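You operate a simulated robot arm through the tools that you are given. There is no shell and no other tool. Be economical: measure what you need, move in short steps, check, and stop when the job is done.

You are at the controls of a simulated robot arm. One attempt, no reset.

Task
Find the leaking union nut with soap, vent the air and tighten it.
Fine: soap all three nuts, the leaking one froths; put the blue grip marked soap back; vent by the inlet lever before the nut is turned. Set down upright: flat blue grip marked soap.

The check looks at the end state, three seconds after you hand in, the way a careful person would. Anything else that was tipped, shoved, dropped, spilled or broken makes it a failure.

Robot
A 6-joint arm with a two-finger parallel gripper on a trunk, on a base that drives. Base frame: it is fixed to the floor where the robot stands at the start and does not move with it; the origin is under the middle of the robot, x ahead of it, y to its left, z up; the surface under the hand at the start is at about z = 85. Lengths are in cm, angles in degrees, forces in N, time in s.
With the tool pointing down near the work surface it reaches from about 18 to 84 cm from the robot's upright axis, wherever it stands. Its first joint turns from -166.0 to 166.0 degrees. Places, roughly: bench gauge [30, 60, 130]; green lever by the filter bowl [10, 80, 100]; inlet lever [0, 110, 110]; knob of the bench regulator [10, 70, 120]; lock lever of the regulator [20, 70, 110]; soap tin [40, 10, 90]; union nut marked one [30, 40, 110]; union nut marked three [50, 20, 110]; union nut marked two [40, 30, 110]. Payload 3.91 kg.
Tool frame: the origin (TCP) lies between the finger pads and is the grasp point; the fingertips stand 3 cm ahead of it; z points along the fingers, y is the line along which they close. Largest opening 11 cm; finger width 2, thickness 1; the body of the gripper, 4.8 by 11.2 cm, starts 5.5 cm behind the TCP.
Orientation is that of the tool frame in the base frame, as [roll, pitch, yaw] about the fixed x, y, z axes, in that order (R = Rz(yaw) Ry(pitch) Rx(roll)). With the fingers straight down and closing along the base's y, the tool's x points along the base's -x, its y along +y and its z along -z.

Tools
- The arm moves only by the tool move_arm. Its argument "rows" is a list of rows, each an object (a shift or turn left out is 0, a gripper value left out holds the last) with "claw": the finger opening in cm, from 0 to 11; "linear": the shift along the tool's x, y, z in cm, a list of three; "angular": the turn, a rotation vector about the tool's x, y, z in degrees, a list of three. In form: [{"claw": claw, "linear": [dx, dy, dz], "angular": [wx, wy, wz]}, ...]. A call has 1 to 10 rows; each row is the pose to reach, as a shift and turn from the pose commanded when the call began, along the tool's axes at that moment. Each row takes 0.2 s and may step no farther than 5 cm and 8.6 degrees from the row before; otherwise, or with a gripper value out of range, the whole call is refused. Where a pose cannot be reached the arm comes as near as it can. A force on the tool above 90 N (or 10 N above the force at the start of the call, whichever is more), or a blocked arm, ends the call early, and 0.2 s more pass. The fingers move at their own pace (about 10.8 cm/s each) and stop on an object; they squeeze with about 42 N. The grip force told is the motor's: it shows also when the fingers shut on nothing. Time passes only in rows, and 0.2 s behind the last, so rows that repeat a pose let the fingers close. The reply holds the time, the measured pose of the TCP, the force on the tool along the base axes, the opening and the grip force, in the units named above and with some noise, with the torque about the TCP (base axes, N m) and any sound that the robot's microphone picked up.
- Cameras (640 x 400 px; columns grow to the right, rows downward): "scene" is now at [-11.24, 6.6, 150.95]; the picture's right is [0.74, -0.67, 0.00], its down [-0.42, -0.46, -0.78] and it looks along [0.53, 0.58, -0.62] (base axes); focal length 282 px, centre (320, 200). "wrist" rides on the gripper at [7.7, 0.7, -11.5] in the tool frame; the picture's right is [-0.09, 1.00, 0.00], its down [-0.80, -0.07, -0.59] and it looks along [-0.59, -0.05, 0.80] (tool axes); focal length 270 px, centre (320, 200).
- snapshot(camera): a new picture of that camera. The clock stands still meanwhile.
- slide_trunk(by): slides the trunk up (or, below 0, down) by that many cm; the arm and the scene camera ride with it, the base frame stays. It gives what a move gives, with no picture.
- base_move(legs): drives the robot by 1 to 6 legs, each [ahead, left, turn to the left] in cm, cm and degrees, along the robot's own axes; the way and the turn of a leg run together, so that a leg with both is an arc; at most 150 cm and 180 degrees a leg. The arm and the cameras ride along, it lands a little off, and it stops where it bumps. It gives what a move gives.
- aim_head(pan, tilt): turns the head with the scene camera to pan (to the left, within 86 degrees either way) and tilt (down, from -29 to 69), counted from straight ahead of the robot. It gives what a move gives.
- point_at(camera, pixels): for up to 12 pixels [column, row] of the newest picture of that camera ("zoom" is the newest enlarged one), the place [x, y, z] in the base frame of the surface seen there, good to about 0.2 cm. The clock stands still meanwhile.
- inspect(camera, box): a new picture of the part [left, top, right, bottom] of that camera's present view, enlarged. The clock stands still meanwhile.
- sign_off(): hands the job in; it is judged then, once.

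Keep the steps short. Do not move on a guess: measure, check each grasp and each placing, and mend mistakes. In all there are 80 turns and 60 pictures (those below and enlarged ones count). Leave the gripper open and the arm clear of the work at the hand-in unless told otherwise, and finish with a single line.

The tools are called after "Call:" as a command line: name --argument value ..., lists and objects as JSON in quotes. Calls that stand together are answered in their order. move_arm: Moves the arm, as the interface text tells. Its arguments: {"type":"object","properties":{"rows":{"type":"array"}},"required":["rows"]} The other tools are called the same way: slide_trunk (by) slides the trunk up or down; base_move (legs) drives the base; aim_head (pan, tilt) turns the head that bears the scene camera; snapshot (camera) takes a picture; point_at (camera, pixels) gives the place of the surface under pixels of a picture; inspect (camera, box) takes an enlarged picture of a part of a camera's view; sign_off () hands the job in.

At the start:

```text
t: 0.0
tool_pos: [17.66, 31.16, 132.8]
tcp_rot: [179.9, 0.1, 179.9]
contact_force: [-0.4, -0.2, 0.2]
torque: [-0.01, 0.0, -0.01]
gripper_width: 10.99
gripper_force: 0.1
trunk travel left (down, up): [-45.0, 9.0]
robot x, y, heading: [0.36, -0.19, -0.2]
head pan, tilt: [48.0, 38.4]
```

scene: 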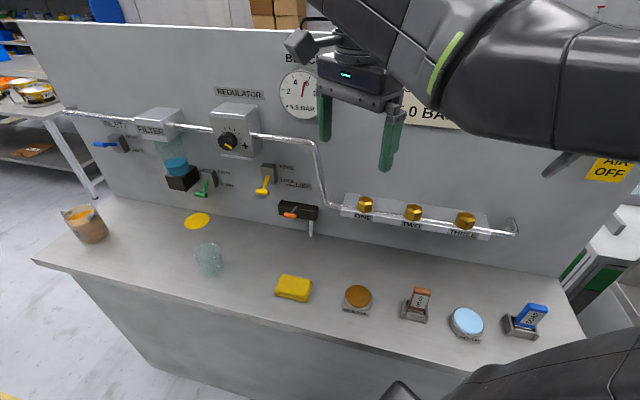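
wrist: 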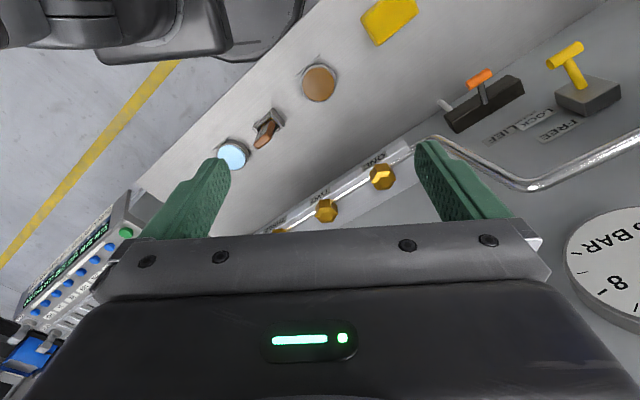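

The scene shows a wall panel with valves on the left and three brass nuts at about (365–465, 205–220). The soap grip is at (530, 318). I'll enlarge these areas to read the labels.

Call:
inspect --camera "scene" --box '[330, 180, 600, 350]'

Call:
inspect --camera "scene" --box '[60, 60, 340, 240]'

Call:
point_at --camera "scene" --pixels '[[365, 204], [413, 212], [465, 219], [531, 315], [520, 327], [467, 322], [418, 300], [98, 145], [120, 140], [400, 250], [500, 262], [250, 230]]'

```text
2.35 times, centred on (465, 265) of scene
```

zoom: 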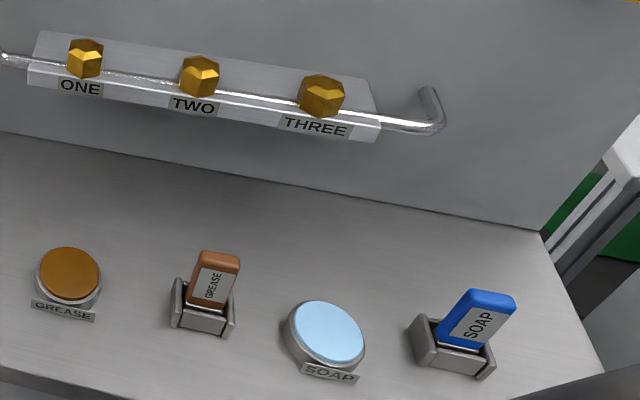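

```text
2.22 times, centred on (200, 150) of scene
```

zoom: 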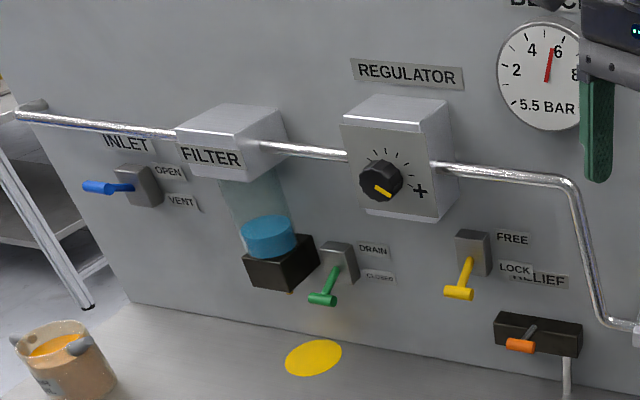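

```text
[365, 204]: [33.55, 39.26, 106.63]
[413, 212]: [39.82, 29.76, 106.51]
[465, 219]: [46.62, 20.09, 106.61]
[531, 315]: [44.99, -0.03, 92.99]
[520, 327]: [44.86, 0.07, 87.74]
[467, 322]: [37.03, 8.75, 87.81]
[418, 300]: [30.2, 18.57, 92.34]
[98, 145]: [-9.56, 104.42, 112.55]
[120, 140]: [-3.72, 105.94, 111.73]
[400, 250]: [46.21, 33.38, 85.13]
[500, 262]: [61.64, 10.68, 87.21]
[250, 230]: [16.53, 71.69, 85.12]
```

The soap grip sits in a clamp at about (45, 0). The inlet lever is OPEN at the top and VENT at the bottom. Next I'll measure the wall plane, the lever, and the soap grip and tin.

Call:
point_at --camera "scene" --pixels '[[60, 60], [180, 60], [440, 180], [560, 250], [430, 195], [92, 144], [110, 145], [125, 148], [118, 136], [60, 105], [455, 230], [360, 220]]'

Call:
inspect --camera "scene" --box '[490, 280, 570, 350]'

Call:
inspect --camera "scene" --box '[335, 180, 495, 250]'

```text
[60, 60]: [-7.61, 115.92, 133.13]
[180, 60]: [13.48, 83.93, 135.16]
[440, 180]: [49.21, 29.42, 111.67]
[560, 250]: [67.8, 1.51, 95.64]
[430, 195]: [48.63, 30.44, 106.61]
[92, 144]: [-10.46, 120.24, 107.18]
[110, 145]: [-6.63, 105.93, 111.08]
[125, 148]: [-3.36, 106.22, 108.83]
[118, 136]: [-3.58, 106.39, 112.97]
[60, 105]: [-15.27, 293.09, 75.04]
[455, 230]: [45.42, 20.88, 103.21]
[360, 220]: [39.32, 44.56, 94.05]
```

```text
5.71 times, centred on (530, 315) of scene
```

zoom: 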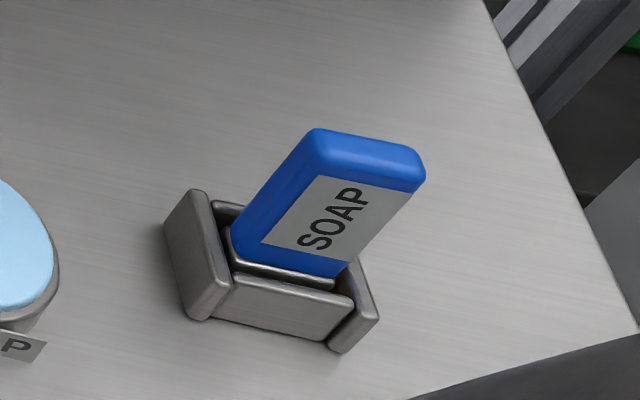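

```text
4.00 times, centred on (415, 215) of scene
```

zoom: 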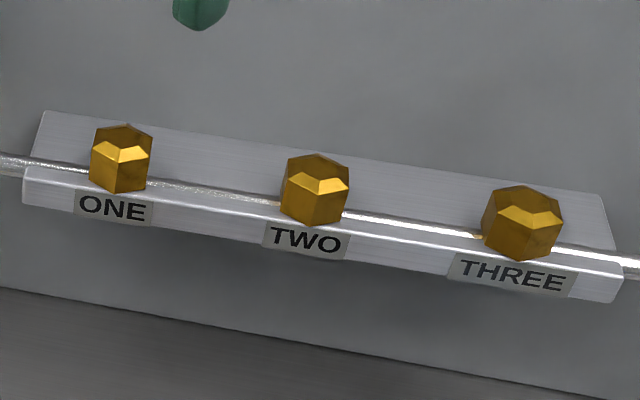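

The wall tangent is about (0.55, -0.835). I'll probe the nut surfaces to find the nut axis, using nut two in the zoom at (285–350, 155–225).

Call:
point_at --camera "zoom" --pixels '[[316, 160], [300, 170], [335, 168], [316, 184], [300, 188], [335, 186], [300, 205], [330, 205], [312, 220], [345, 190], [315, 170], [288, 185]]'

Call:
inspect --camera "scene" --box '[395, 195, 435, 230]'

```text
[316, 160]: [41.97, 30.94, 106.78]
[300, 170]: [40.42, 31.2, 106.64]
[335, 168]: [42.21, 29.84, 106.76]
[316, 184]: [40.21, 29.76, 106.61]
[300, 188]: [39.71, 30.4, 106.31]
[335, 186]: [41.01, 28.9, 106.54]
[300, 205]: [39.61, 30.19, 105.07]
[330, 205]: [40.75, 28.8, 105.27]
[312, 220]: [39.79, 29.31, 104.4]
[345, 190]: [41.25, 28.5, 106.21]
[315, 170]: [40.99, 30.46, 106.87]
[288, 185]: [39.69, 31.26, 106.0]
```

```text
11.43 times, centred on (415, 212) of scene
```

zoom: 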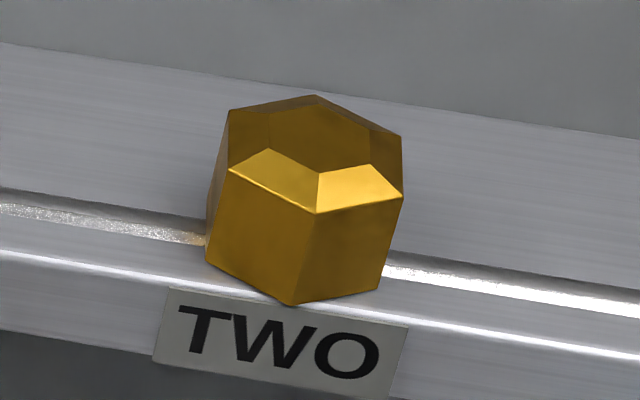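

The nut axis is vertical, with the top at z≈106.8, so a tool-down grasp works. Now I'll measure the soap grip and its clamp.

Call:
inspect --camera "scene" --box '[490, 280, 570, 350]'

Call:
point_at --camera "zoom" --pixels '[[318, 140], [410, 160], [370, 155], [330, 215], [270, 235], [340, 262], [260, 258], [330, 282], [290, 305], [190, 240], [355, 320], [300, 170]]'

Call:
point_at --camera "scene" --pixels '[[467, 312], [455, 322], [480, 325], [467, 332], [415, 290], [345, 292], [293, 285], [208, 245]]'

```text
5.71 times, centred on (530, 315) of scene
```

zoom: 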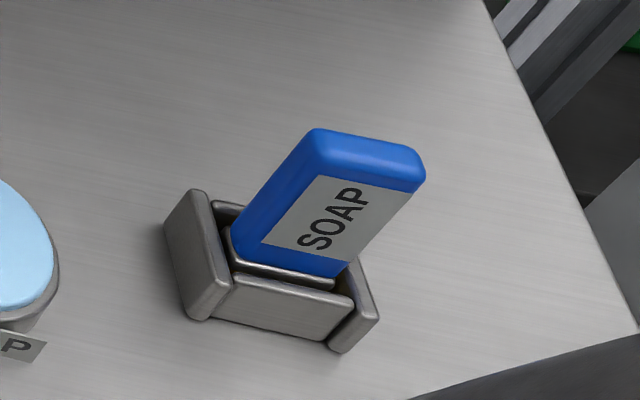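

```text
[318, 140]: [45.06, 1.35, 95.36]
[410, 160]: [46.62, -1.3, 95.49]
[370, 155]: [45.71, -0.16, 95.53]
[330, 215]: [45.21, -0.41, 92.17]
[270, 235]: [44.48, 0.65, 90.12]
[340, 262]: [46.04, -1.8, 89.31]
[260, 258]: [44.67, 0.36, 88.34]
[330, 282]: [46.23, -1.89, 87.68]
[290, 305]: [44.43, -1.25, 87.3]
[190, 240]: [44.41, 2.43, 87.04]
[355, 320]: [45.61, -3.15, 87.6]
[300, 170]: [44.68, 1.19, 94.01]
```

```text
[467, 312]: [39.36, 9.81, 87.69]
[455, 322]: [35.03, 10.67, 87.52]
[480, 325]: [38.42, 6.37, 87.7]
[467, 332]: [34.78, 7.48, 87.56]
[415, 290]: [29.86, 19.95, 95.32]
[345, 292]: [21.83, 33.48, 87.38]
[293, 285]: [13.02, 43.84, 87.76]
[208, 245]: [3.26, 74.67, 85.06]
```

The grip stands upright with its top at z≈95.5, centred near (45.7, -0.2), and its flat faces are normal to the wall normal. I'll move above it and turn the tool 56.5° so the fingers close across the flat faces.

Call:
move_arm --rows '[{"claw": 6, "linear": [-3.11, -3.48, 1.5], "angular": [0, 0, 6.28]}, {"linear": [-6.22, -6.97, 3], "angular": [0, 0, 12.56]}, {"linear": [-9.34, -10.45, 4.5], "angular": [0, 0, 18.84]}, {"linear": [-12.45, -13.94, 6], "angular": [0, 0, 25.1]}, {"linear": [-15.57, -17.42, 7.5], "angular": [0, 0, 31.4]}, {"linear": [-18.68, -20.9, 9], "angular": [0, 0, 37.7]}, {"linear": [-21.8, -24.4, 10.5], "angular": [0, 0, 43.95]}, {"linear": [-24.9, -27.9, 12], "angular": [0, 0, 50.2]}, {"linear": [-28.04, -31.36, 13.5], "angular": [0, 0, 56.5]}, {"linear": [-28.04, -31.36, 13.5], "angular": [0, 0, 56.5]}]'

Call:
snapshot --camera "wrist"

Call:
snapshot --camera "scene"

```text
t: 2.2
tool_pos: [45.77, -0.28, 119.46]
tcp_rot: [-179.9, 0.0, 123.4]
contact_force: [0.8, 0.0, 0.7]
torque: [0.0, 0.03, 0.01]
gripper_width: 6.01
gripper_force: 0.1
trunk travel left (down, up): [-45.0, 9.0]
robot x, y, heading: [-0.18, -0.07, -0.1]
head pan, tilt: [48.0, 38.4]
```

```text
51 pictures are left
```

wrist: 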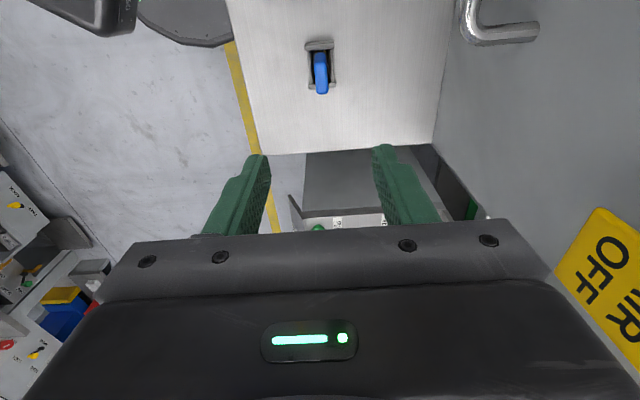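

```text
50 pictures are left
```

scene: 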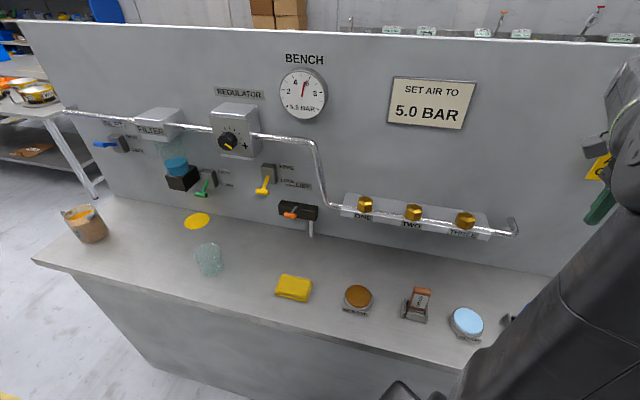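

The wrist view shows the blue grip at (320, 75), aligned. I'll measure its top and edges from here.

Call:
inspect --camera "wrist" --box '[290, 30, 354, 110]'

Call:
point_at --camera "wrist" --pixels '[[321, 90], [317, 87], [326, 87], [321, 84], [321, 60], [316, 84], [327, 84]]'

```text
5.00 times, centred on (322, 70) of wrist
```

zoom: 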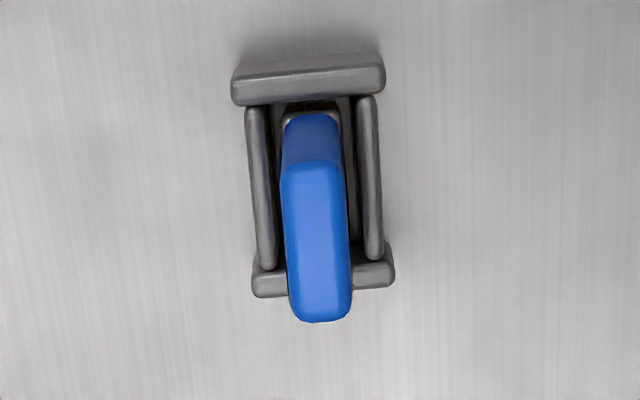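

```text
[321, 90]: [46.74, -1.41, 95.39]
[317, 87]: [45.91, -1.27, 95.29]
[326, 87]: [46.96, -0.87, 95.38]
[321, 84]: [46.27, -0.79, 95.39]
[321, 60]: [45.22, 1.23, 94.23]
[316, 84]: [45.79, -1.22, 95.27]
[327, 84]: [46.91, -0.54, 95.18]
```

Call:
point_at --camera "zoom" --pixels '[[317, 241], [310, 170], [325, 312], [285, 241], [347, 241], [317, 200], [300, 130], [322, 285], [258, 200], [372, 200]]'

```text
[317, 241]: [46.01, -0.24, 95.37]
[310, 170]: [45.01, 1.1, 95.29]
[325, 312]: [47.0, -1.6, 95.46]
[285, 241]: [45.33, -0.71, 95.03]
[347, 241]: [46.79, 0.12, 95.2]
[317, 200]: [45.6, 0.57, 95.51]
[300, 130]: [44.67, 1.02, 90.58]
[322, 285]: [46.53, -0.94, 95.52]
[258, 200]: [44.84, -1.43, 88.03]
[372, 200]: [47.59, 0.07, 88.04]
```

The grip centre is (46.0, -0.25). I'll descend to z≈92.8 (tips at 89.8, clear of the clamp at 88) and close.

Call:
move_arm --rows '[{"claw": 6, "linear": [-0.1, 0.21, 4.5]}, {"linear": [-0.1, 0.21, 9]}, {"linear": [-0.1, 0.21, 13.5]}, {"linear": [-0.1, 0.21, 18]}, {"linear": [-0.1, 0.21, 22.5]}, {"linear": [-0.1, 0.21, 26.6]}, {"linear": [-0.1, 0.21, 26.6]}, {"claw": 0, "linear": [-0.1, 0.21, 26.6]}, {"linear": [-0.1, 0.21, 26.6]}, {"linear": [-0.1, 0.21, 26.6]}]'

Call:
inspect --camera "wrist" --box '[160, 0, 480, 200]'

```text
t: 4.4
tool_pos: [46.03, -0.18, 92.55]
tcp_rot: [-180.0, 0.1, 123.4]
contact_force: [-0.8, -0.1, 0.2]
torque: [-0.02, 0.01, 0.03]
gripper_width: 1.51
gripper_force: 42.1
trunk travel left (down, up): [-45.0, 9.0]
robot x, y, heading: [0.29, -0.22, 0.2]
head pan, tilt: [48.0, 38.4]
```

```text
2.00 times, centred on (320, 100) of wrist
```

zoom: 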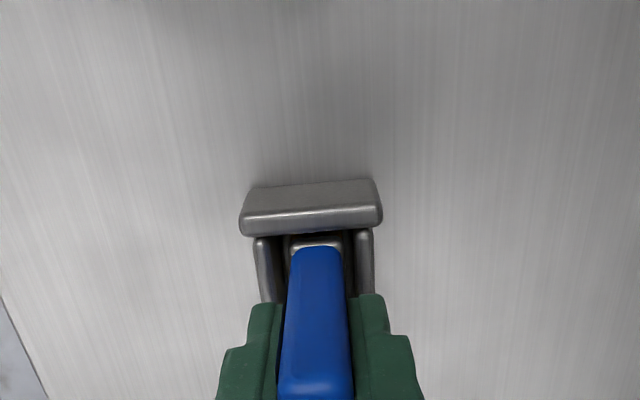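

It's gripped at a width of 1.51. I'll note the seat pose (46.03, -0.18, 92.55, yaw 123.4), lift straight up 12 cm and check.

Call:
move_arm --rows '[{"linear": [0, 0, -2]}, {"linear": [0, 0, -4]}, {"linear": [0, 0, -8]}, {"linear": [0, 0, -12]}, {"linear": [0, 0, -12]}]'

Call:
inspect --camera "wrist" --box '[160, 0, 480, 200]'

Call:
inspect --camera "scene" --box '[420, 220, 640, 360]'

```text
t: 5.6
tool_pos: [46.01, -0.16, 104.68]
tcp_rot: [-180.0, 0.0, 123.4]
contact_force: [0.3, 0.2, -0.5]
torque: [0.04, 0.01, 0.01]
gripper_width: 1.52
gripper_force: 41.3
trunk travel left (down, up): [-45.0, 9.0]
robot x, y, heading: [0.18, 0.02, -0.1]
head pan, tilt: [48.0, 38.4]
```

```text
2.00 times, centred on (320, 100) of wrist
```

zoom: 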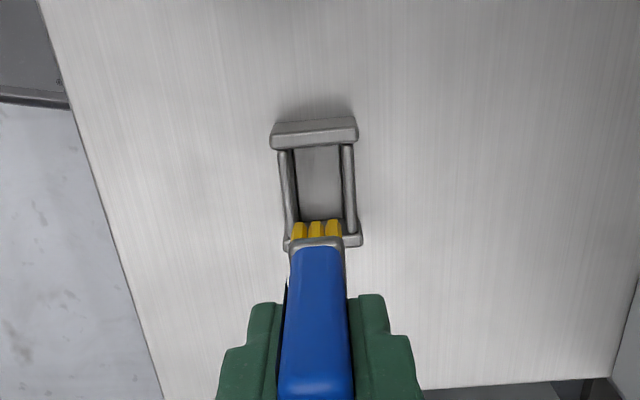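

```text
2.86 times, centred on (530, 290) of scene
```

zoom: 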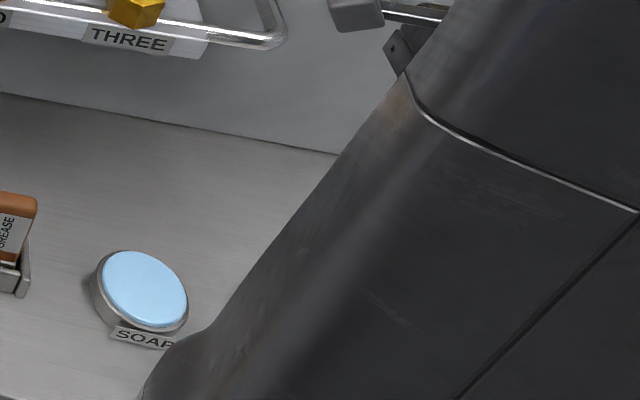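

It's a brush with yellow bristles. I'll carry it over the soap tin at about (36.9, 8.6) and measure before dipping.

Call:
move_arm --rows '[{"linear": [4.1, -0.93, 0]}, {"linear": [8.2, -1.86, 0]}, {"linear": [12.3, -2.78, 0]}, {"linear": [12.3, -2.78, 3]}, {"linear": [12.3, -2.78, 3]}]'

Call:
snapshot --camera "wrist"

Call:
inspect --camera "scene" --box '[400, 260, 540, 350]'

```text
t: 6.8
tool_pos: [36.91, 8.5, 101.48]
tcp_rot: [180.0, 0.0, 123.5]
contact_force: [0.0, -0.3, 0.0]
torque: [0.01, 0.02, -0.01]
gripper_width: 1.51
gripper_force: 42.1
trunk travel left (down, up): [-45.0, 9.0]
robot x, y, heading: [0.04, -0.18, 0.1]
head pan, tilt: [48.0, 38.4]
```

```text
45 pictures are left
```

wrist: 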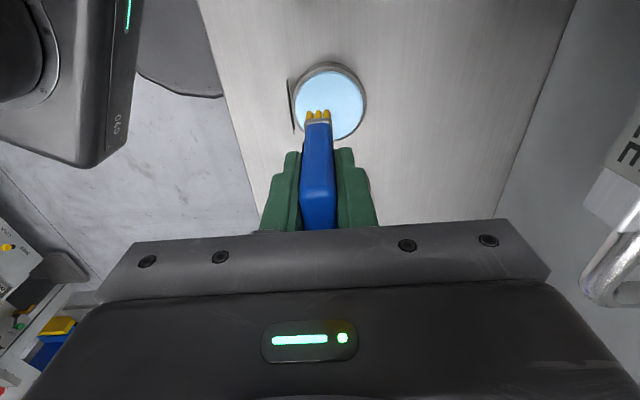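

```text
4.44 times, centred on (470, 305) of scene
```

zoom: 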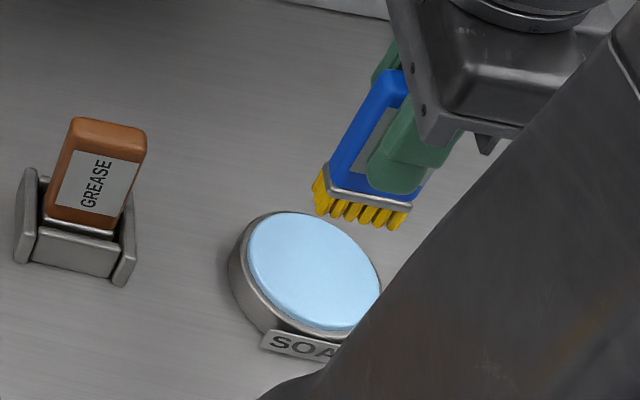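

Call:
point_at --camera "zoom" --pixels '[[320, 208], [338, 216], [368, 220], [396, 222], [318, 180], [365, 200], [250, 250], [310, 215], [310, 270], [375, 300], [345, 190], [405, 205]]'

Call:
point_at --camera "wrist" --pixels '[[308, 114], [327, 114], [330, 68], [300, 100], [360, 100], [345, 130]]'

```text
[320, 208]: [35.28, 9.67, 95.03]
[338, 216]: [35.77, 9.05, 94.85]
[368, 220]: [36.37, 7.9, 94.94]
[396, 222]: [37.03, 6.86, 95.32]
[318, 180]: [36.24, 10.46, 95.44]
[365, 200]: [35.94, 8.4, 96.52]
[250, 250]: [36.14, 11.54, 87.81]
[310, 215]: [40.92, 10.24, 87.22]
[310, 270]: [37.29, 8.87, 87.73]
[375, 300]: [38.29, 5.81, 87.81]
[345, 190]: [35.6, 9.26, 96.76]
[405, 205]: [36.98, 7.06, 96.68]
```

```text
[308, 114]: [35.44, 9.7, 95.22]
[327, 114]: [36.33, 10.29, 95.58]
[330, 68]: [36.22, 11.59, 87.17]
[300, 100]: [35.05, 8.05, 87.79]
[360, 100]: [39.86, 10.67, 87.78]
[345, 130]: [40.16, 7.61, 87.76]
```

The bristle tips are 6.8 cm below the TCP and the soap surface is at z 87.75. I'll dip about 7.3 cm gently, with a small re-centring, and hold briefly before lifting.

Call:
move_arm --rows '[{"linear": [-0.16, 0.6, 2.5]}, {"linear": [-0.16, 0.6, 5]}, {"linear": [-0.16, 0.6, 6.5]}, {"linear": [-0.16, 0.6, 7.0]}, {"linear": [-0.16, 0.6, 7.3]}, {"linear": [-0.16, 0.6, 7.3]}, {"linear": [-0.16, 0.6, 7.3]}]'

Call:
inspect --camera "scene" --box '[400, 260, 540, 350]'

```text
t: 8.4
tool_pos: [37.36, 8.74, 94.24]
tcp_rot: [179.8, 0.1, 123.6]
contact_force: [2.1, 1.5, 39.9]
torque: [-0.06, -0.21, -0.06]
gripper_width: 1.54
gripper_force: 42.4
trunk travel left (down, up): [-45.0, 9.0]
robot x, y, heading: [0.04, -0.06, -0.0]
head pan, tilt: [48.0, 38.4]
```

```text
4.44 times, centred on (470, 305) of scene
```

zoom: 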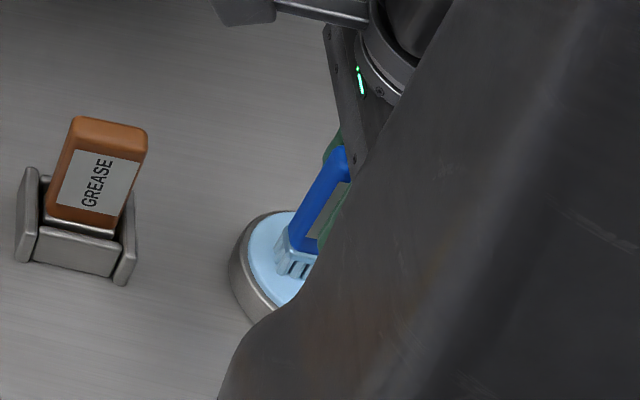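

The bristles turned light blue, so they're wetted. Contact was 40 N, so I'll lift straight up 25 cm to clear the nut height.

Call:
move_arm --rows '[{"linear": [0, 0, -4]}, {"linear": [0, 0, -8.5]}, {"linear": [0, 0, -13]}, {"linear": [0, 0, -17.5]}, {"linear": [0, 0, -22]}, {"linear": [0, 0, -25]}, {"linear": [0, 0, -25]}]'

Call:
snapshot --camera "scene"

Call:
snapshot --camera "wrist"

```text
t: 10.0
tool_pos: [37.38, 8.74, 118.92]
tcp_rot: [-180.0, 0.0, 123.5]
contact_force: [0.4, 0.3, -0.3]
torque: [0.04, -0.03, -0.03]
gripper_width: 1.52
gripper_force: 42.0
trunk travel left (down, up): [-45.0, 9.0]
robot x, y, heading: [-0.16, 0.27, 0.2]
head pan, tilt: [48.0, 38.4]
```

```text
42 pictures are left
```

scene: 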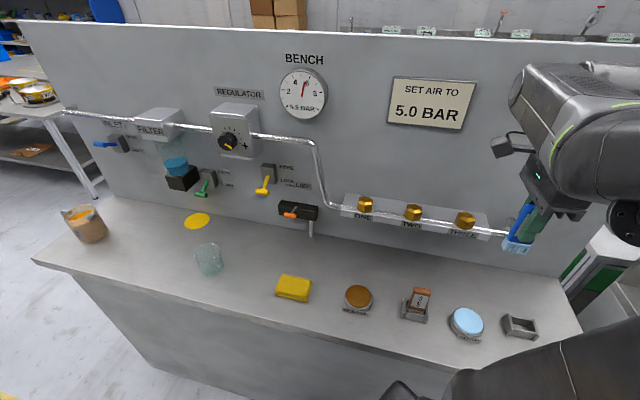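

```text
41 pictures are left
```

wrist: 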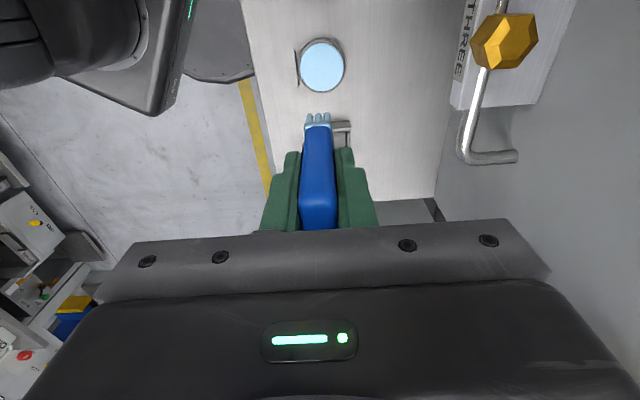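

The brush is soaped. I'll measure the centre of the top of each nut.

Call:
inspect --camera "scene" --box '[350, 190, 480, 235]'

Call:
inspect --camera "wrist" --box '[440, 0, 560, 100]'

Call:
point_at --camera "zoom" --pixels '[[320, 200], [380, 200], [260, 200], [320, 150], [320, 250], [200, 200], [440, 130], [350, 90], [230, 140], [250, 270]]'

```text
4.92 times, centred on (415, 212) of scene
```

zoom: 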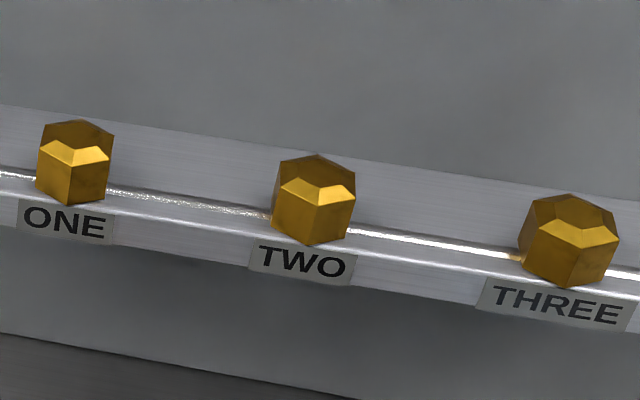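

```text
4.00 times, centred on (500, 50) of wrist
```

zoom: 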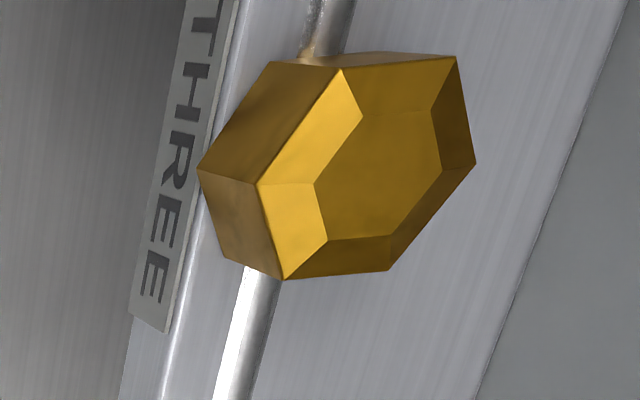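

```text
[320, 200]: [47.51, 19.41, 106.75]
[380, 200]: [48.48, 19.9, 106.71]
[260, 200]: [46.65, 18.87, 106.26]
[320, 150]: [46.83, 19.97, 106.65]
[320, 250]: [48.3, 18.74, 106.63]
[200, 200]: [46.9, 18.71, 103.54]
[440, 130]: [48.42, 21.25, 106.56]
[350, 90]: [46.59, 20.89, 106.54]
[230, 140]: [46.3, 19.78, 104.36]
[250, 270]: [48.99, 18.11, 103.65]
```

Call:
point_at --camera "zoom" --pixels '[[367, 172], [320, 183], [360, 122], [428, 112], [437, 168], [390, 232], [330, 236], [263, 186], [342, 74], [452, 62], [470, 162], [286, 274]]'

Call:
point_at --camera "scene" --pixels '[[365, 199], [414, 207], [466, 214], [361, 202], [369, 202], [409, 209], [418, 211], [461, 216], [470, 217]]'

```text
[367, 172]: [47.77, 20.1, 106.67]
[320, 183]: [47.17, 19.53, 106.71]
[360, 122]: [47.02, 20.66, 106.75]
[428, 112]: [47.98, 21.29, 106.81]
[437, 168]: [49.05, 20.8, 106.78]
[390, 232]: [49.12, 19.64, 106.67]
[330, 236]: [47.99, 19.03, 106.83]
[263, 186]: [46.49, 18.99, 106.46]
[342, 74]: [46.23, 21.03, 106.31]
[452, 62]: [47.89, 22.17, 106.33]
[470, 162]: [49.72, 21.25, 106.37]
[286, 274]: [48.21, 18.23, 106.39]
```

```text
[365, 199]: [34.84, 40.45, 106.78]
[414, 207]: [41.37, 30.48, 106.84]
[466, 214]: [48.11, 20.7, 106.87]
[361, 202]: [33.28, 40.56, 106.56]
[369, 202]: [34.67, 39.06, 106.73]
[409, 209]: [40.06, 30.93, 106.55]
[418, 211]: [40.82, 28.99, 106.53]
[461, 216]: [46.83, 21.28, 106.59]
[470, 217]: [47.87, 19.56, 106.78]
```

Nut three's centre is (48.06, 20.16), with hex corners about 34° + 60k. The wall is only about 6 cm behind it and the hand is ±5.6 cm across. I'll first turn the hand about 82° in place so its narrow side faces the wall.

Call:
move_arm --rows '[{"angular": [0, 0, -8.2]}, {"angular": [0, 0, -16.4]}, {"angular": [0, 0, -24.6]}, {"angular": [0, 0, -32.8]}, {"angular": [0, 0, -41]}, {"angular": [0, 0, -49.2]}, {"angular": [0, 0, -57.4]}, {"angular": [0, 0, -65.6]}, {"angular": [0, 0, -73.8]}, {"angular": [0, 0, -82]}]'

```text
t: 12.2
tool_pos: [37.41, 8.72, 119.38]
tcp_rot: [180.0, 0.0, -154.3]
contact_force: [0.1, -0.1, -0.3]
torque: [0.01, 0.01, 0.01]
gripper_width: 1.52
gripper_force: 41.6
trunk travel left (down, up): [-45.0, 9.0]
robot x, y, heading: [-0.12, 0.14, -0.2]
head pan, tilt: [48.0, 38.4]
```

Now I'll move above nut three (shift +10.65, +11.44) and finish the last 8° of turn.

Call:
move_arm --rows '[{"linear": [-3.64, 1.43, 0], "angular": [0, 0, -2]}, {"linear": [-7.28, 2.86, 0], "angular": [0, 0, -4]}, {"linear": [-10.9, 4.29, 0], "angular": [0, 0, -6]}, {"linear": [-14.55, 5.72, 0], "angular": [0, 0, -8]}, {"linear": [-14.55, 5.72, 0], "angular": [0, 0, -8]}]'

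Call:
snapshot --camera "wrist"

Call:
inspect --camera "scene" --box '[330, 130, 530, 260]'

```text
t: 13.4
tool_pos: [48.24, 20.05, 119.24]
tcp_rot: [180.0, -0.1, -146.5]
contact_force: [0.3, -0.4, -0.5]
torque: [0.0, -0.01, -0.03]
gripper_width: 1.51
gripper_force: 42.2
trunk travel left (down, up): [-45.0, 9.0]
robot x, y, heading: [0.09, -0.03, -0.1]
head pan, tilt: [48.0, 38.4]
```

```text
38 pictures are left
```

wrist: 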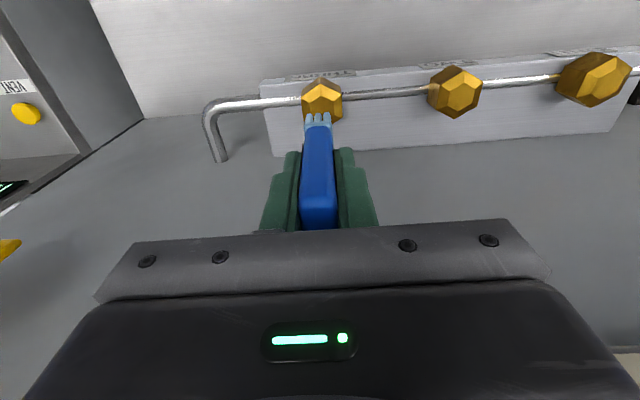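

```text
3.08 times, centred on (430, 195) of scene
```

zoom: 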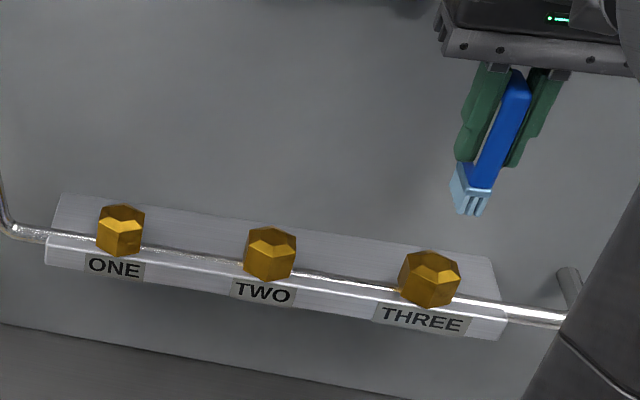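

The brush is over nut three. I'll dab down to just touch (5.9 cm), hold, and raise. I'm also measuring the tops of nuts two and one in this view.

Call:
point_at --camera "wrist" --pixels '[[460, 90], [447, 82], [465, 74], [475, 84], [464, 107], [448, 100], [600, 80], [585, 78], [615, 70], [590, 92]]'

Call:
move_arm --rows '[{"linear": [0, 0, 3]}, {"linear": [0, 0, 5]}, {"linear": [0, 0, 5.6]}, {"linear": [0, 0, 5.9]}, {"linear": [0, 0, 5.9]}, {"linear": [0, 0, 5.9]}, {"linear": [0, 0, 5.9]}]'

Call:
inspect --camera "scene" --box '[330, 130, 530, 260]'

```text
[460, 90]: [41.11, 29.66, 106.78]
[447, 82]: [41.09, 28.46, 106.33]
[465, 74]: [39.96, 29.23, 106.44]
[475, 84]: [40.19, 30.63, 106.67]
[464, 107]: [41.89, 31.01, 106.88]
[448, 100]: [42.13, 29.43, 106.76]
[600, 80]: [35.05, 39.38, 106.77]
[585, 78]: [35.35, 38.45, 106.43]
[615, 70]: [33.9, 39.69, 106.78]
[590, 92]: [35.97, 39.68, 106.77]
```

```text
t: 15.0
tool_pos: [48.12, 20.17, 113.37]
tcp_rot: [-179.9, 0.0, -146.6]
contact_force: [-0.2, 0.6, 0.2]
torque: [0.02, 0.0, -0.02]
gripper_width: 1.53
gripper_force: 41.8
trunk travel left (down, up): [-45.0, 9.0]
robot x, y, heading: [-0.06, -0.22, -0.0]
head pan, tilt: [48.0, 38.4]
```

```text
3.08 times, centred on (430, 195) of scene
```

zoom: 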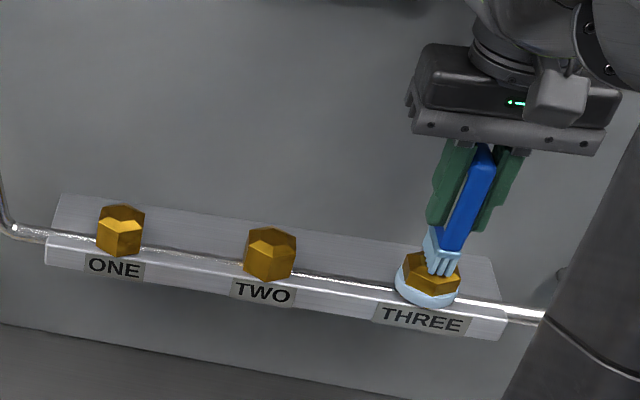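

Soap film shows around nut three. I'll lift 4 cm, move 11.9 cm along the rail to nut two, and dab at the same height.

Call:
move_arm --rows '[{"linear": [0, 0, -4]}, {"linear": [0.08, 4, -4]}, {"linear": [0.16, 8, -4]}, {"linear": [0.25, 11.9, -4]}, {"linear": [0.25, 11.9, -4]}, {"linear": [0.25, 11.9, -1]}, {"linear": [0.25, 11.9, 0]}, {"linear": [0.25, 11.9, 0]}, {"linear": [0.25, 11.9, 0]}, {"linear": [0.25, 11.9, 0]}]'

Call:
inspect --camera "scene" --box '[330, 130, 530, 260]'

```text
t: 17.2
tool_pos: [41.3, 29.73, 113.33]
tcp_rot: [180.0, 0.0, -146.5]
contact_force: [-0.6, -0.1, 3.2]
torque: [-0.02, -0.02, 0.02]
gripper_width: 1.52
gripper_force: 41.9
trunk travel left (down, up): [-45.0, 9.0]
robot x, y, heading: [0.09, 0.06, 0.3]
head pan, tilt: [48.0, 38.4]
```

```text
3.08 times, centred on (430, 195) of scene
```

zoom: 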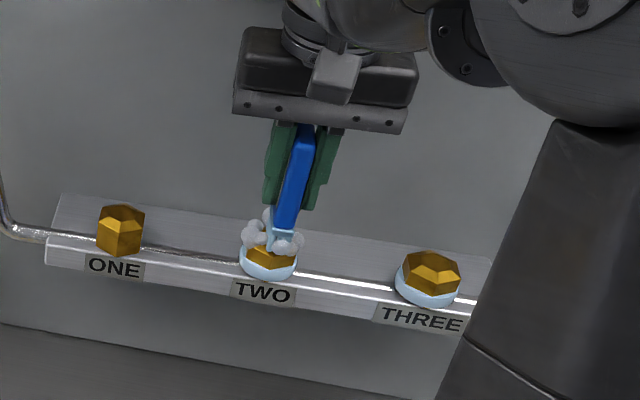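

Nut two froths. All three need soaping, so I'll go on to nut one.

Call:
move_arm --rows '[{"linear": [0, 0, -4]}, {"linear": [0.05, 4, -4]}, {"linear": [0.1, 8, -4]}, {"linear": [0.15, 11.9, -4]}, {"linear": [0.15, 11.9, -4]}, {"linear": [0.15, 11.9, -1]}, {"linear": [0.15, 11.9, 0]}, {"linear": [0.15, 11.9, 0]}, {"linear": [0.15, 11.9, 0]}, {"linear": [0.15, 11.9, 0]}]'

Call:
inspect --camera "scene" --box '[330, 130, 530, 260]'

```text
t: 19.4
tool_pos: [34.64, 39.72, 113.38]
tcp_rot: [180.0, 0.0, -146.6]
contact_force: [0.0, 0.8, -0.1]
torque: [0.0, 0.01, -0.03]
gripper_width: 1.53
gripper_force: 41.9
trunk travel left (down, up): [-45.0, 9.0]
robot x, y, heading: [0.32, 0.01, 0.2]
head pan, tilt: [48.0, 38.4]
```

```text
3.08 times, centred on (430, 195) of scene
```

zoom: 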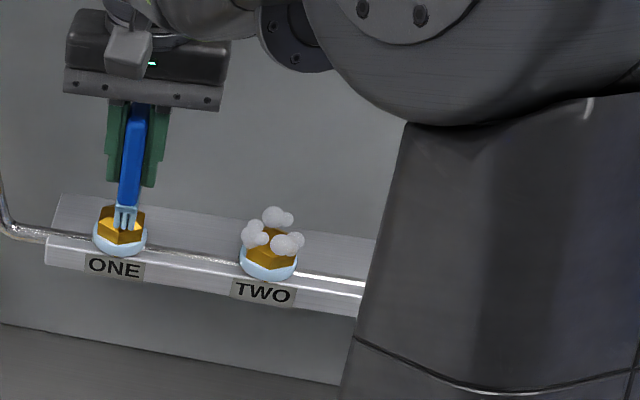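

Only nut two froths. Next I'll put the brush back: lift, retreat from the wall, and travel to above the clamp while turning back.

Call:
move_arm --rows '[{"linear": [2, 0, -4.5]}, {"linear": [3.16, -4.4, -6], "angular": [0, 0, 7.6]}, {"linear": [4.31, -8.8, -6], "angular": [0, 0, 15.2]}, {"linear": [5.47, -13.2, -6], "angular": [0, 0, 22.8]}, {"linear": [6.62, -17.6, -6], "angular": [0, 0, 30.4]}, {"linear": [7.78, -22, -6], "angular": [0, 0, 38]}, {"linear": [8.93, -26.4, -6], "angular": [0, 0, 45.6]}, {"linear": [10.1, -30.8, -6], "angular": [0, 0, 53.2]}, {"linear": [11.2, -35.2, -6], "angular": [0, 0, 60.8]}, {"linear": [12.4, -39.6, -6], "angular": [0, 0, 68.4]}]'

```text
t: 21.6
tool_pos: [45.86, -0.35, 119.44]
tcp_rot: [-180.0, 0.1, 145.0]
contact_force: [-0.4, 0.2, -0.3]
torque: [-0.01, 0.06, 0.02]
gripper_width: 1.52
gripper_force: 41.5
trunk travel left (down, up): [-45.0, 9.0]
robot x, y, heading: [0.27, 0.08, -0.0]
head pan, tilt: [48.0, 38.4]
```

I'll finish the 21.6° turn and descend to z≈98 (bristles at 91) for an alignment check.

Call:
move_arm --rows '[{"linear": [-0.04, 0.24, 0], "angular": [0, 0, 7.2]}, {"linear": [-0.04, 0.24, 0], "angular": [0, 0, 14.4]}, {"linear": [-0.04, 0.24, 0], "angular": [0, 0, 21.6]}, {"linear": [-0.04, 0.24, 4.3], "angular": [0, 0, 21.6]}, {"linear": [-0.04, 0.24, 8.6], "angular": [0, 0, 21.6]}, {"linear": [-0.04, 0.24, 12.9], "angular": [0, 0, 21.6]}, {"linear": [-0.04, 0.24, 17.2], "angular": [0, 0, 21.6]}, {"linear": [-0.04, 0.24, 21.4], "angular": [0, 0, 21.6]}, {"linear": [-0.04, 0.24, 21.4], "angular": [0, 0, 21.6]}]'

Call:
inspect --camera "wrist" --box '[160, 0, 480, 200]'

```text
t: 23.6
tool_pos: [46.34, 0.38, 97.79]
tcp_rot: [180.0, 0.0, 123.6]
contact_force: [0.1, 0.1, -0.5]
torque: [0.03, 0.0, 0.01]
gripper_width: 1.53
gripper_force: 41.9
trunk travel left (down, up): [-45.0, 9.0]
robot x, y, heading: [0.16, -0.05, -0.1]
head pan, tilt: [48.0, 38.4]
```

```text
2.00 times, centred on (320, 100) of wrist
```

zoom: 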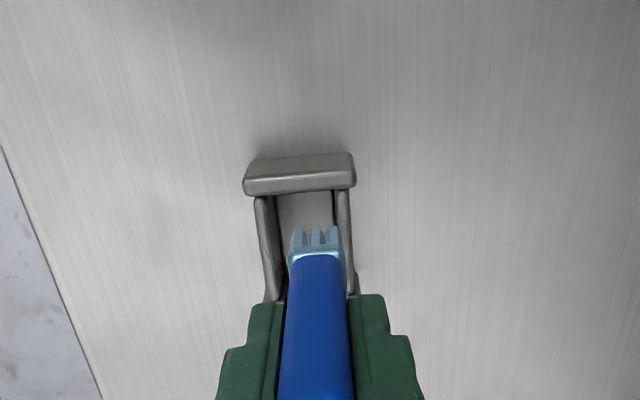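

The reading is (46.34, 0.38), while the seat was (46.03, -0.18). The picture also shows the brush slightly right of the clamp. I'll correct by tool (-0.30, -0.57) and re-check.

Call:
move_arm --rows '[{"linear": [-0.3, -0.57, 0]}, {"linear": [-0.3, -0.57, 0]}, {"linear": [-0.3, -0.57, 0]}]'

Call:
inspect --camera "wrist" --box '[240, 50, 400, 150]'

```text
t: 24.4
tool_pos: [45.89, -0.31, 97.93]
tcp_rot: [-179.9, -0.1, 123.4]
contact_force: [-0.6, 0.3, -0.2]
torque: [-0.02, -0.03, 0.02]
gripper_width: 1.5
gripper_force: 42.2
trunk travel left (down, up): [-45.0, 9.0]
robot x, y, heading: [-0.3, 0.1, -0.2]
head pan, tilt: [48.0, 38.4]
```

```text
4.00 times, centred on (320, 100) of wrist
```

zoom: 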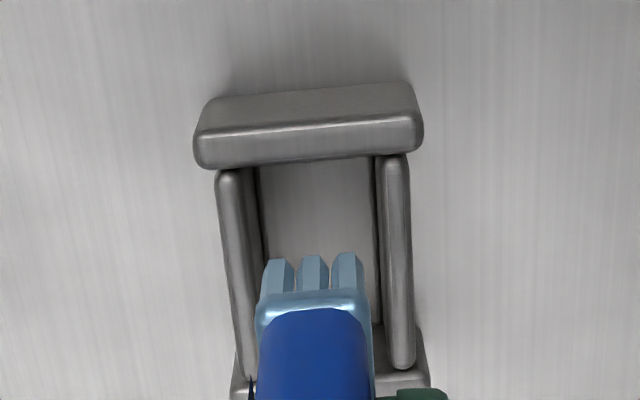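

It's aligned between the rails. I'll descend slowly 5.2 cm, watching the force.

Call:
move_arm --rows '[{"linear": [0.03, 0.1, 2]}, {"linear": [0.03, 0.1, 3.2]}, {"linear": [0.03, 0.1, 4.2]}, {"linear": [0.03, 0.1, 4.8]}, {"linear": [0.03, 0.1, 5.2]}, {"linear": [0.03, 0.1, 5.2]}, {"linear": [0.03, 0.1, 5.2]}]'

Call:
inspect --camera "wrist" --box '[160, 0, 480, 200]'

```text
t: 26.0
tool_pos: [45.94, -0.22, 92.72]
tcp_rot: [180.0, -0.1, 123.5]
contact_force: [-0.1, -1.2, -0.7]
torque: [0.0, 0.01, -0.01]
gripper_width: 1.51
gripper_force: 42.0
trunk travel left (down, up): [-45.0, 9.0]
robot x, y, heading: [0.15, 0.1, 0.2]
head pan, tilt: [48.0, 38.4]
```

```text
2.00 times, centred on (320, 100) of wrist
```

zoom: 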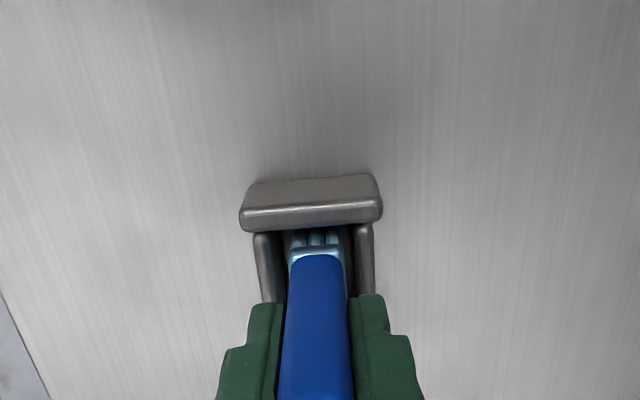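

The ferrule appears slightly nearer than at pick-up, so the brush slid up a little in the fingers during the dip. I'll lower further in small steps until it seats.

Call:
move_arm --rows '[{"linear": [0, 0, 0.15]}, {"linear": [0, 0, 0.3]}, {"linear": [0, 0, 0.4]}, {"linear": [0, 0, 0.4]}]'

```text
t: 27.0
tool_pos: [45.97, -0.28, 92.38]
tcp_rot: [180.0, -0.1, 123.5]
contact_force: [0.5, -0.9, -0.7]
torque: [0.0, 0.03, -0.02]
gripper_width: 1.53
gripper_force: 42.1
trunk travel left (down, up): [-45.0, 9.0]
robot x, y, heading: [-0.06, -0.24, 0.2]
head pan, tilt: [48.0, 38.4]
```

Call:
move_arm --rows '[{"linear": [0, 0, 0.1]}, {"linear": [0, 0, 0.2]}, {"linear": [0, 0, 0.3]}, {"linear": [0, 0, 0.3]}]'

Call:
inspect --camera "wrist" --box '[240, 80, 400, 180]'

```text
t: 28.0
tool_pos: [46.05, -0.36, 92.06]
tcp_rot: [-180.0, 0.0, 123.5]
contact_force: [-2.5, 2.4, -1.0]
torque: [0.13, 0.15, -0.02]
gripper_width: 1.55
gripper_force: 42.5
trunk travel left (down, up): [-45.0, 9.0]
robot x, y, heading: [-0.16, -0.25, -0.0]
head pan, tilt: [48.0, 38.4]
```

```text
4.00 times, centred on (320, 130) of wrist
```

zoom: 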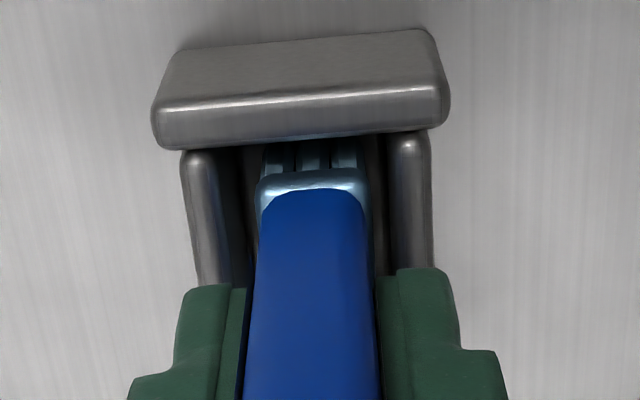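

Still no vertical contact. The rails are at z 88 and my tips are at 89.1, so I'll go another 0.4 down in small steps.

Call:
move_arm --rows '[{"linear": [0, 0, 0.1]}, {"linear": [0, 0, 0.2]}, {"linear": [0, 0, 0.3]}, {"linear": [0, 0, 0.4]}, {"linear": [0, 0, 0.4]}]'

Call:
snapshot --camera "scene"

Call:
snapshot --camera "wrist"

```text
t: 29.2
tool_pos: [46.01, -0.43, 91.94]
tcp_rot: [179.8, 0.2, 123.6]
contact_force: [-1.1, 1.2, 39.3]
torque: [-0.08, -0.01, 0.0]
gripper_width: 1.56
gripper_force: 41.8
trunk travel left (down, up): [-45.0, 9.0]
robot x, y, heading: [-0.11, 0.31, -0.3]
head pan, tilt: [48.0, 38.4]
```

```text
29 pictures are left
```

scene: 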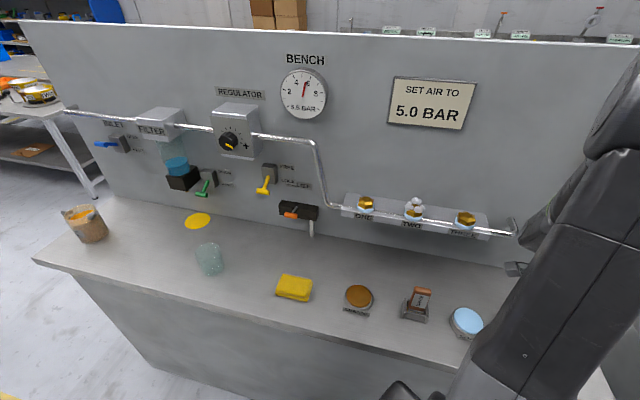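

```text
28 pictures are left
```

wrist: 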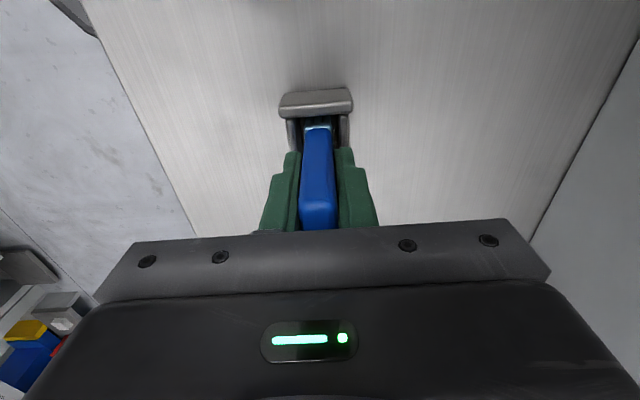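

The vertical force rose to 39 N, so it's seated. I'll open to 4 cm and lift straight up.

Call:
move_arm --rows '[{"linear": [0, 0, -0.3]}, {"claw": 4, "linear": [0, 0, -0.3]}, {"linear": [0, 0, -0.3]}, {"linear": [0, 0, -3]}, {"linear": [0, 0, -7]}, {"linear": [0, 0, -11.5]}, {"linear": [0, 0, -16]}, {"linear": [0, 0, -20.5]}, {"linear": [0, 0, -25]}, {"linear": [0, 0, -27]}]'

Call:
inspect --camera "wrist" --box '[290, 30, 354, 110]'

Call:
point_at --camera "zoom" --pixels '[[317, 241], [310, 175], [325, 305], [317, 200], [322, 285]]'

```text
t: 31.4
tool_pos: [46.19, -0.4, 118.66]
tcp_rot: [-179.9, 0.1, 123.5]
contact_force: [-0.8, 0.0, -0.3]
torque: [-0.01, -0.02, -0.01]
gripper_width: 4.01
gripper_force: 0.0
trunk travel left (down, up): [-45.0, 9.0]
robot x, y, heading: [0.16, -0.13, -0.2]
head pan, tilt: [48.0, 38.4]
```

```text
5.00 times, centred on (322, 70) of wrist
```

zoom: 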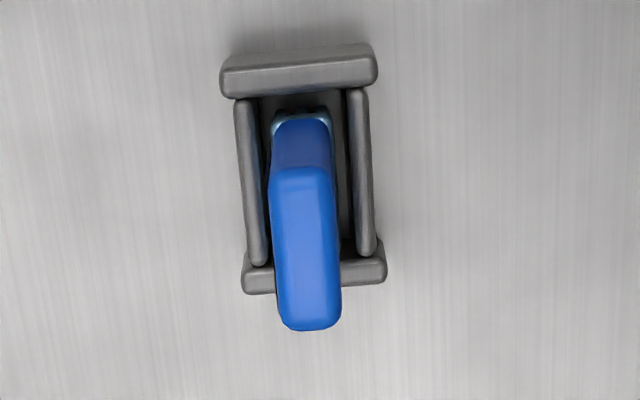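

```text
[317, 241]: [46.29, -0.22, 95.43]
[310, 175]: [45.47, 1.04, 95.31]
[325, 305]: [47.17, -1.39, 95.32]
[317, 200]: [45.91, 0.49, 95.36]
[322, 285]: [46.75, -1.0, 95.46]
```

The brush is back, upright, with its top at 95.4 as before. Next is the vent. I'll drive parallel to the wall (back 30, left 46) so the inlet lever comes into reach. The tool stays 19 cm off the wall at z 118.

Call:
base_move --legs '[[-30, 46, 0]]'

Call:
aim_head --pan 65 --tilt 32

Call:
snapshot --camera "scene"

```text
t: 34.5
tool_pos: [16.43, 45.34, 118.65]
tcp_rot: [180.0, 0.0, 124.6]
contact_force: [-0.6, 0.0, -0.8]
torque: [-0.02, 0.04, 0.02]
gripper_width: 4.0
gripper_force: 0.0
trunk travel left (down, up): [-45.0, 9.0]
robot x, y, heading: [-29.72, 44.83, 0.8]
head pan, tilt: [48.0, 38.4]
```

```text
t: 35.3
tool_pos: [16.46, 45.35, 118.75]
tcp_rot: [180.0, 0.0, 124.6]
contact_force: [-0.3, 0.8, -0.2]
torque: [-0.01, 0.01, 0.01]
gripper_width: 4.0
gripper_force: 0.0
trunk travel left (down, up): [-45.0, 9.0]
robot x, y, heading: [-29.57, 45.05, 0.9]
head pan, tilt: [65.0, 32.0]
```

```text
26 pictures are left
```

scene: 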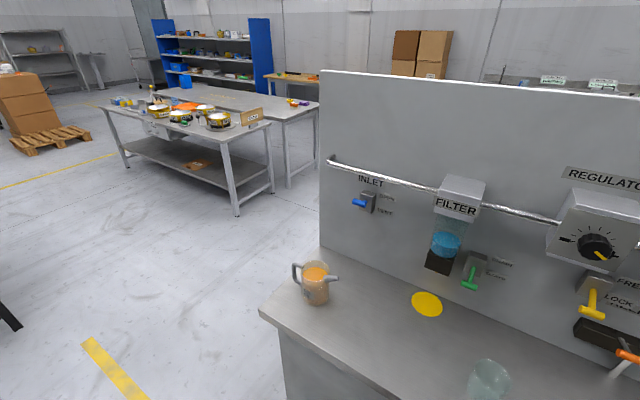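

I'll enlarge the inlet lever at (365, 200).

Call:
inspect --camera "scene" --box '[335, 165, 415, 225]'

Call:
point_at --camera "zoom" --pixels '[[170, 300], [155, 295], [200, 305], [225, 305], [250, 290], [265, 225], [280, 300], [310, 220], [240, 350], [350, 300], [180, 285], [180, 320]]'

```text
6.67 times, centred on (375, 195) of scene
```

zoom: 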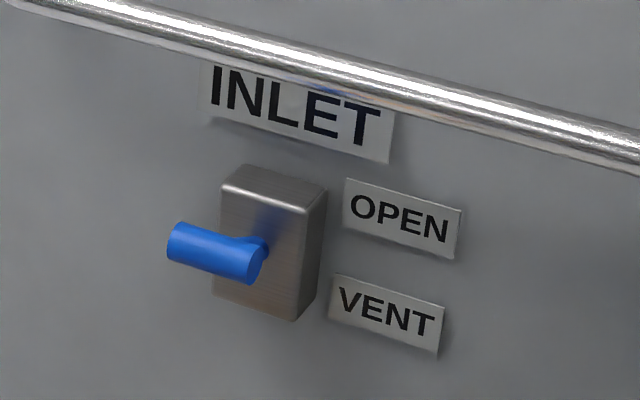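

```text
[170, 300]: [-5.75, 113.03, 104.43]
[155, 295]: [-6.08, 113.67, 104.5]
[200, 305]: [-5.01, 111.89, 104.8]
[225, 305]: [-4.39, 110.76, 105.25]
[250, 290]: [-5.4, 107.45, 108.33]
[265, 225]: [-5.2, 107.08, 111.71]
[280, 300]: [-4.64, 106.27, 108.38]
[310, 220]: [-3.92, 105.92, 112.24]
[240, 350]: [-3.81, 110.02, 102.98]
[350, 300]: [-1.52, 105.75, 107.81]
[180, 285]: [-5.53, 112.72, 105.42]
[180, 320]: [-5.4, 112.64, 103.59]
```

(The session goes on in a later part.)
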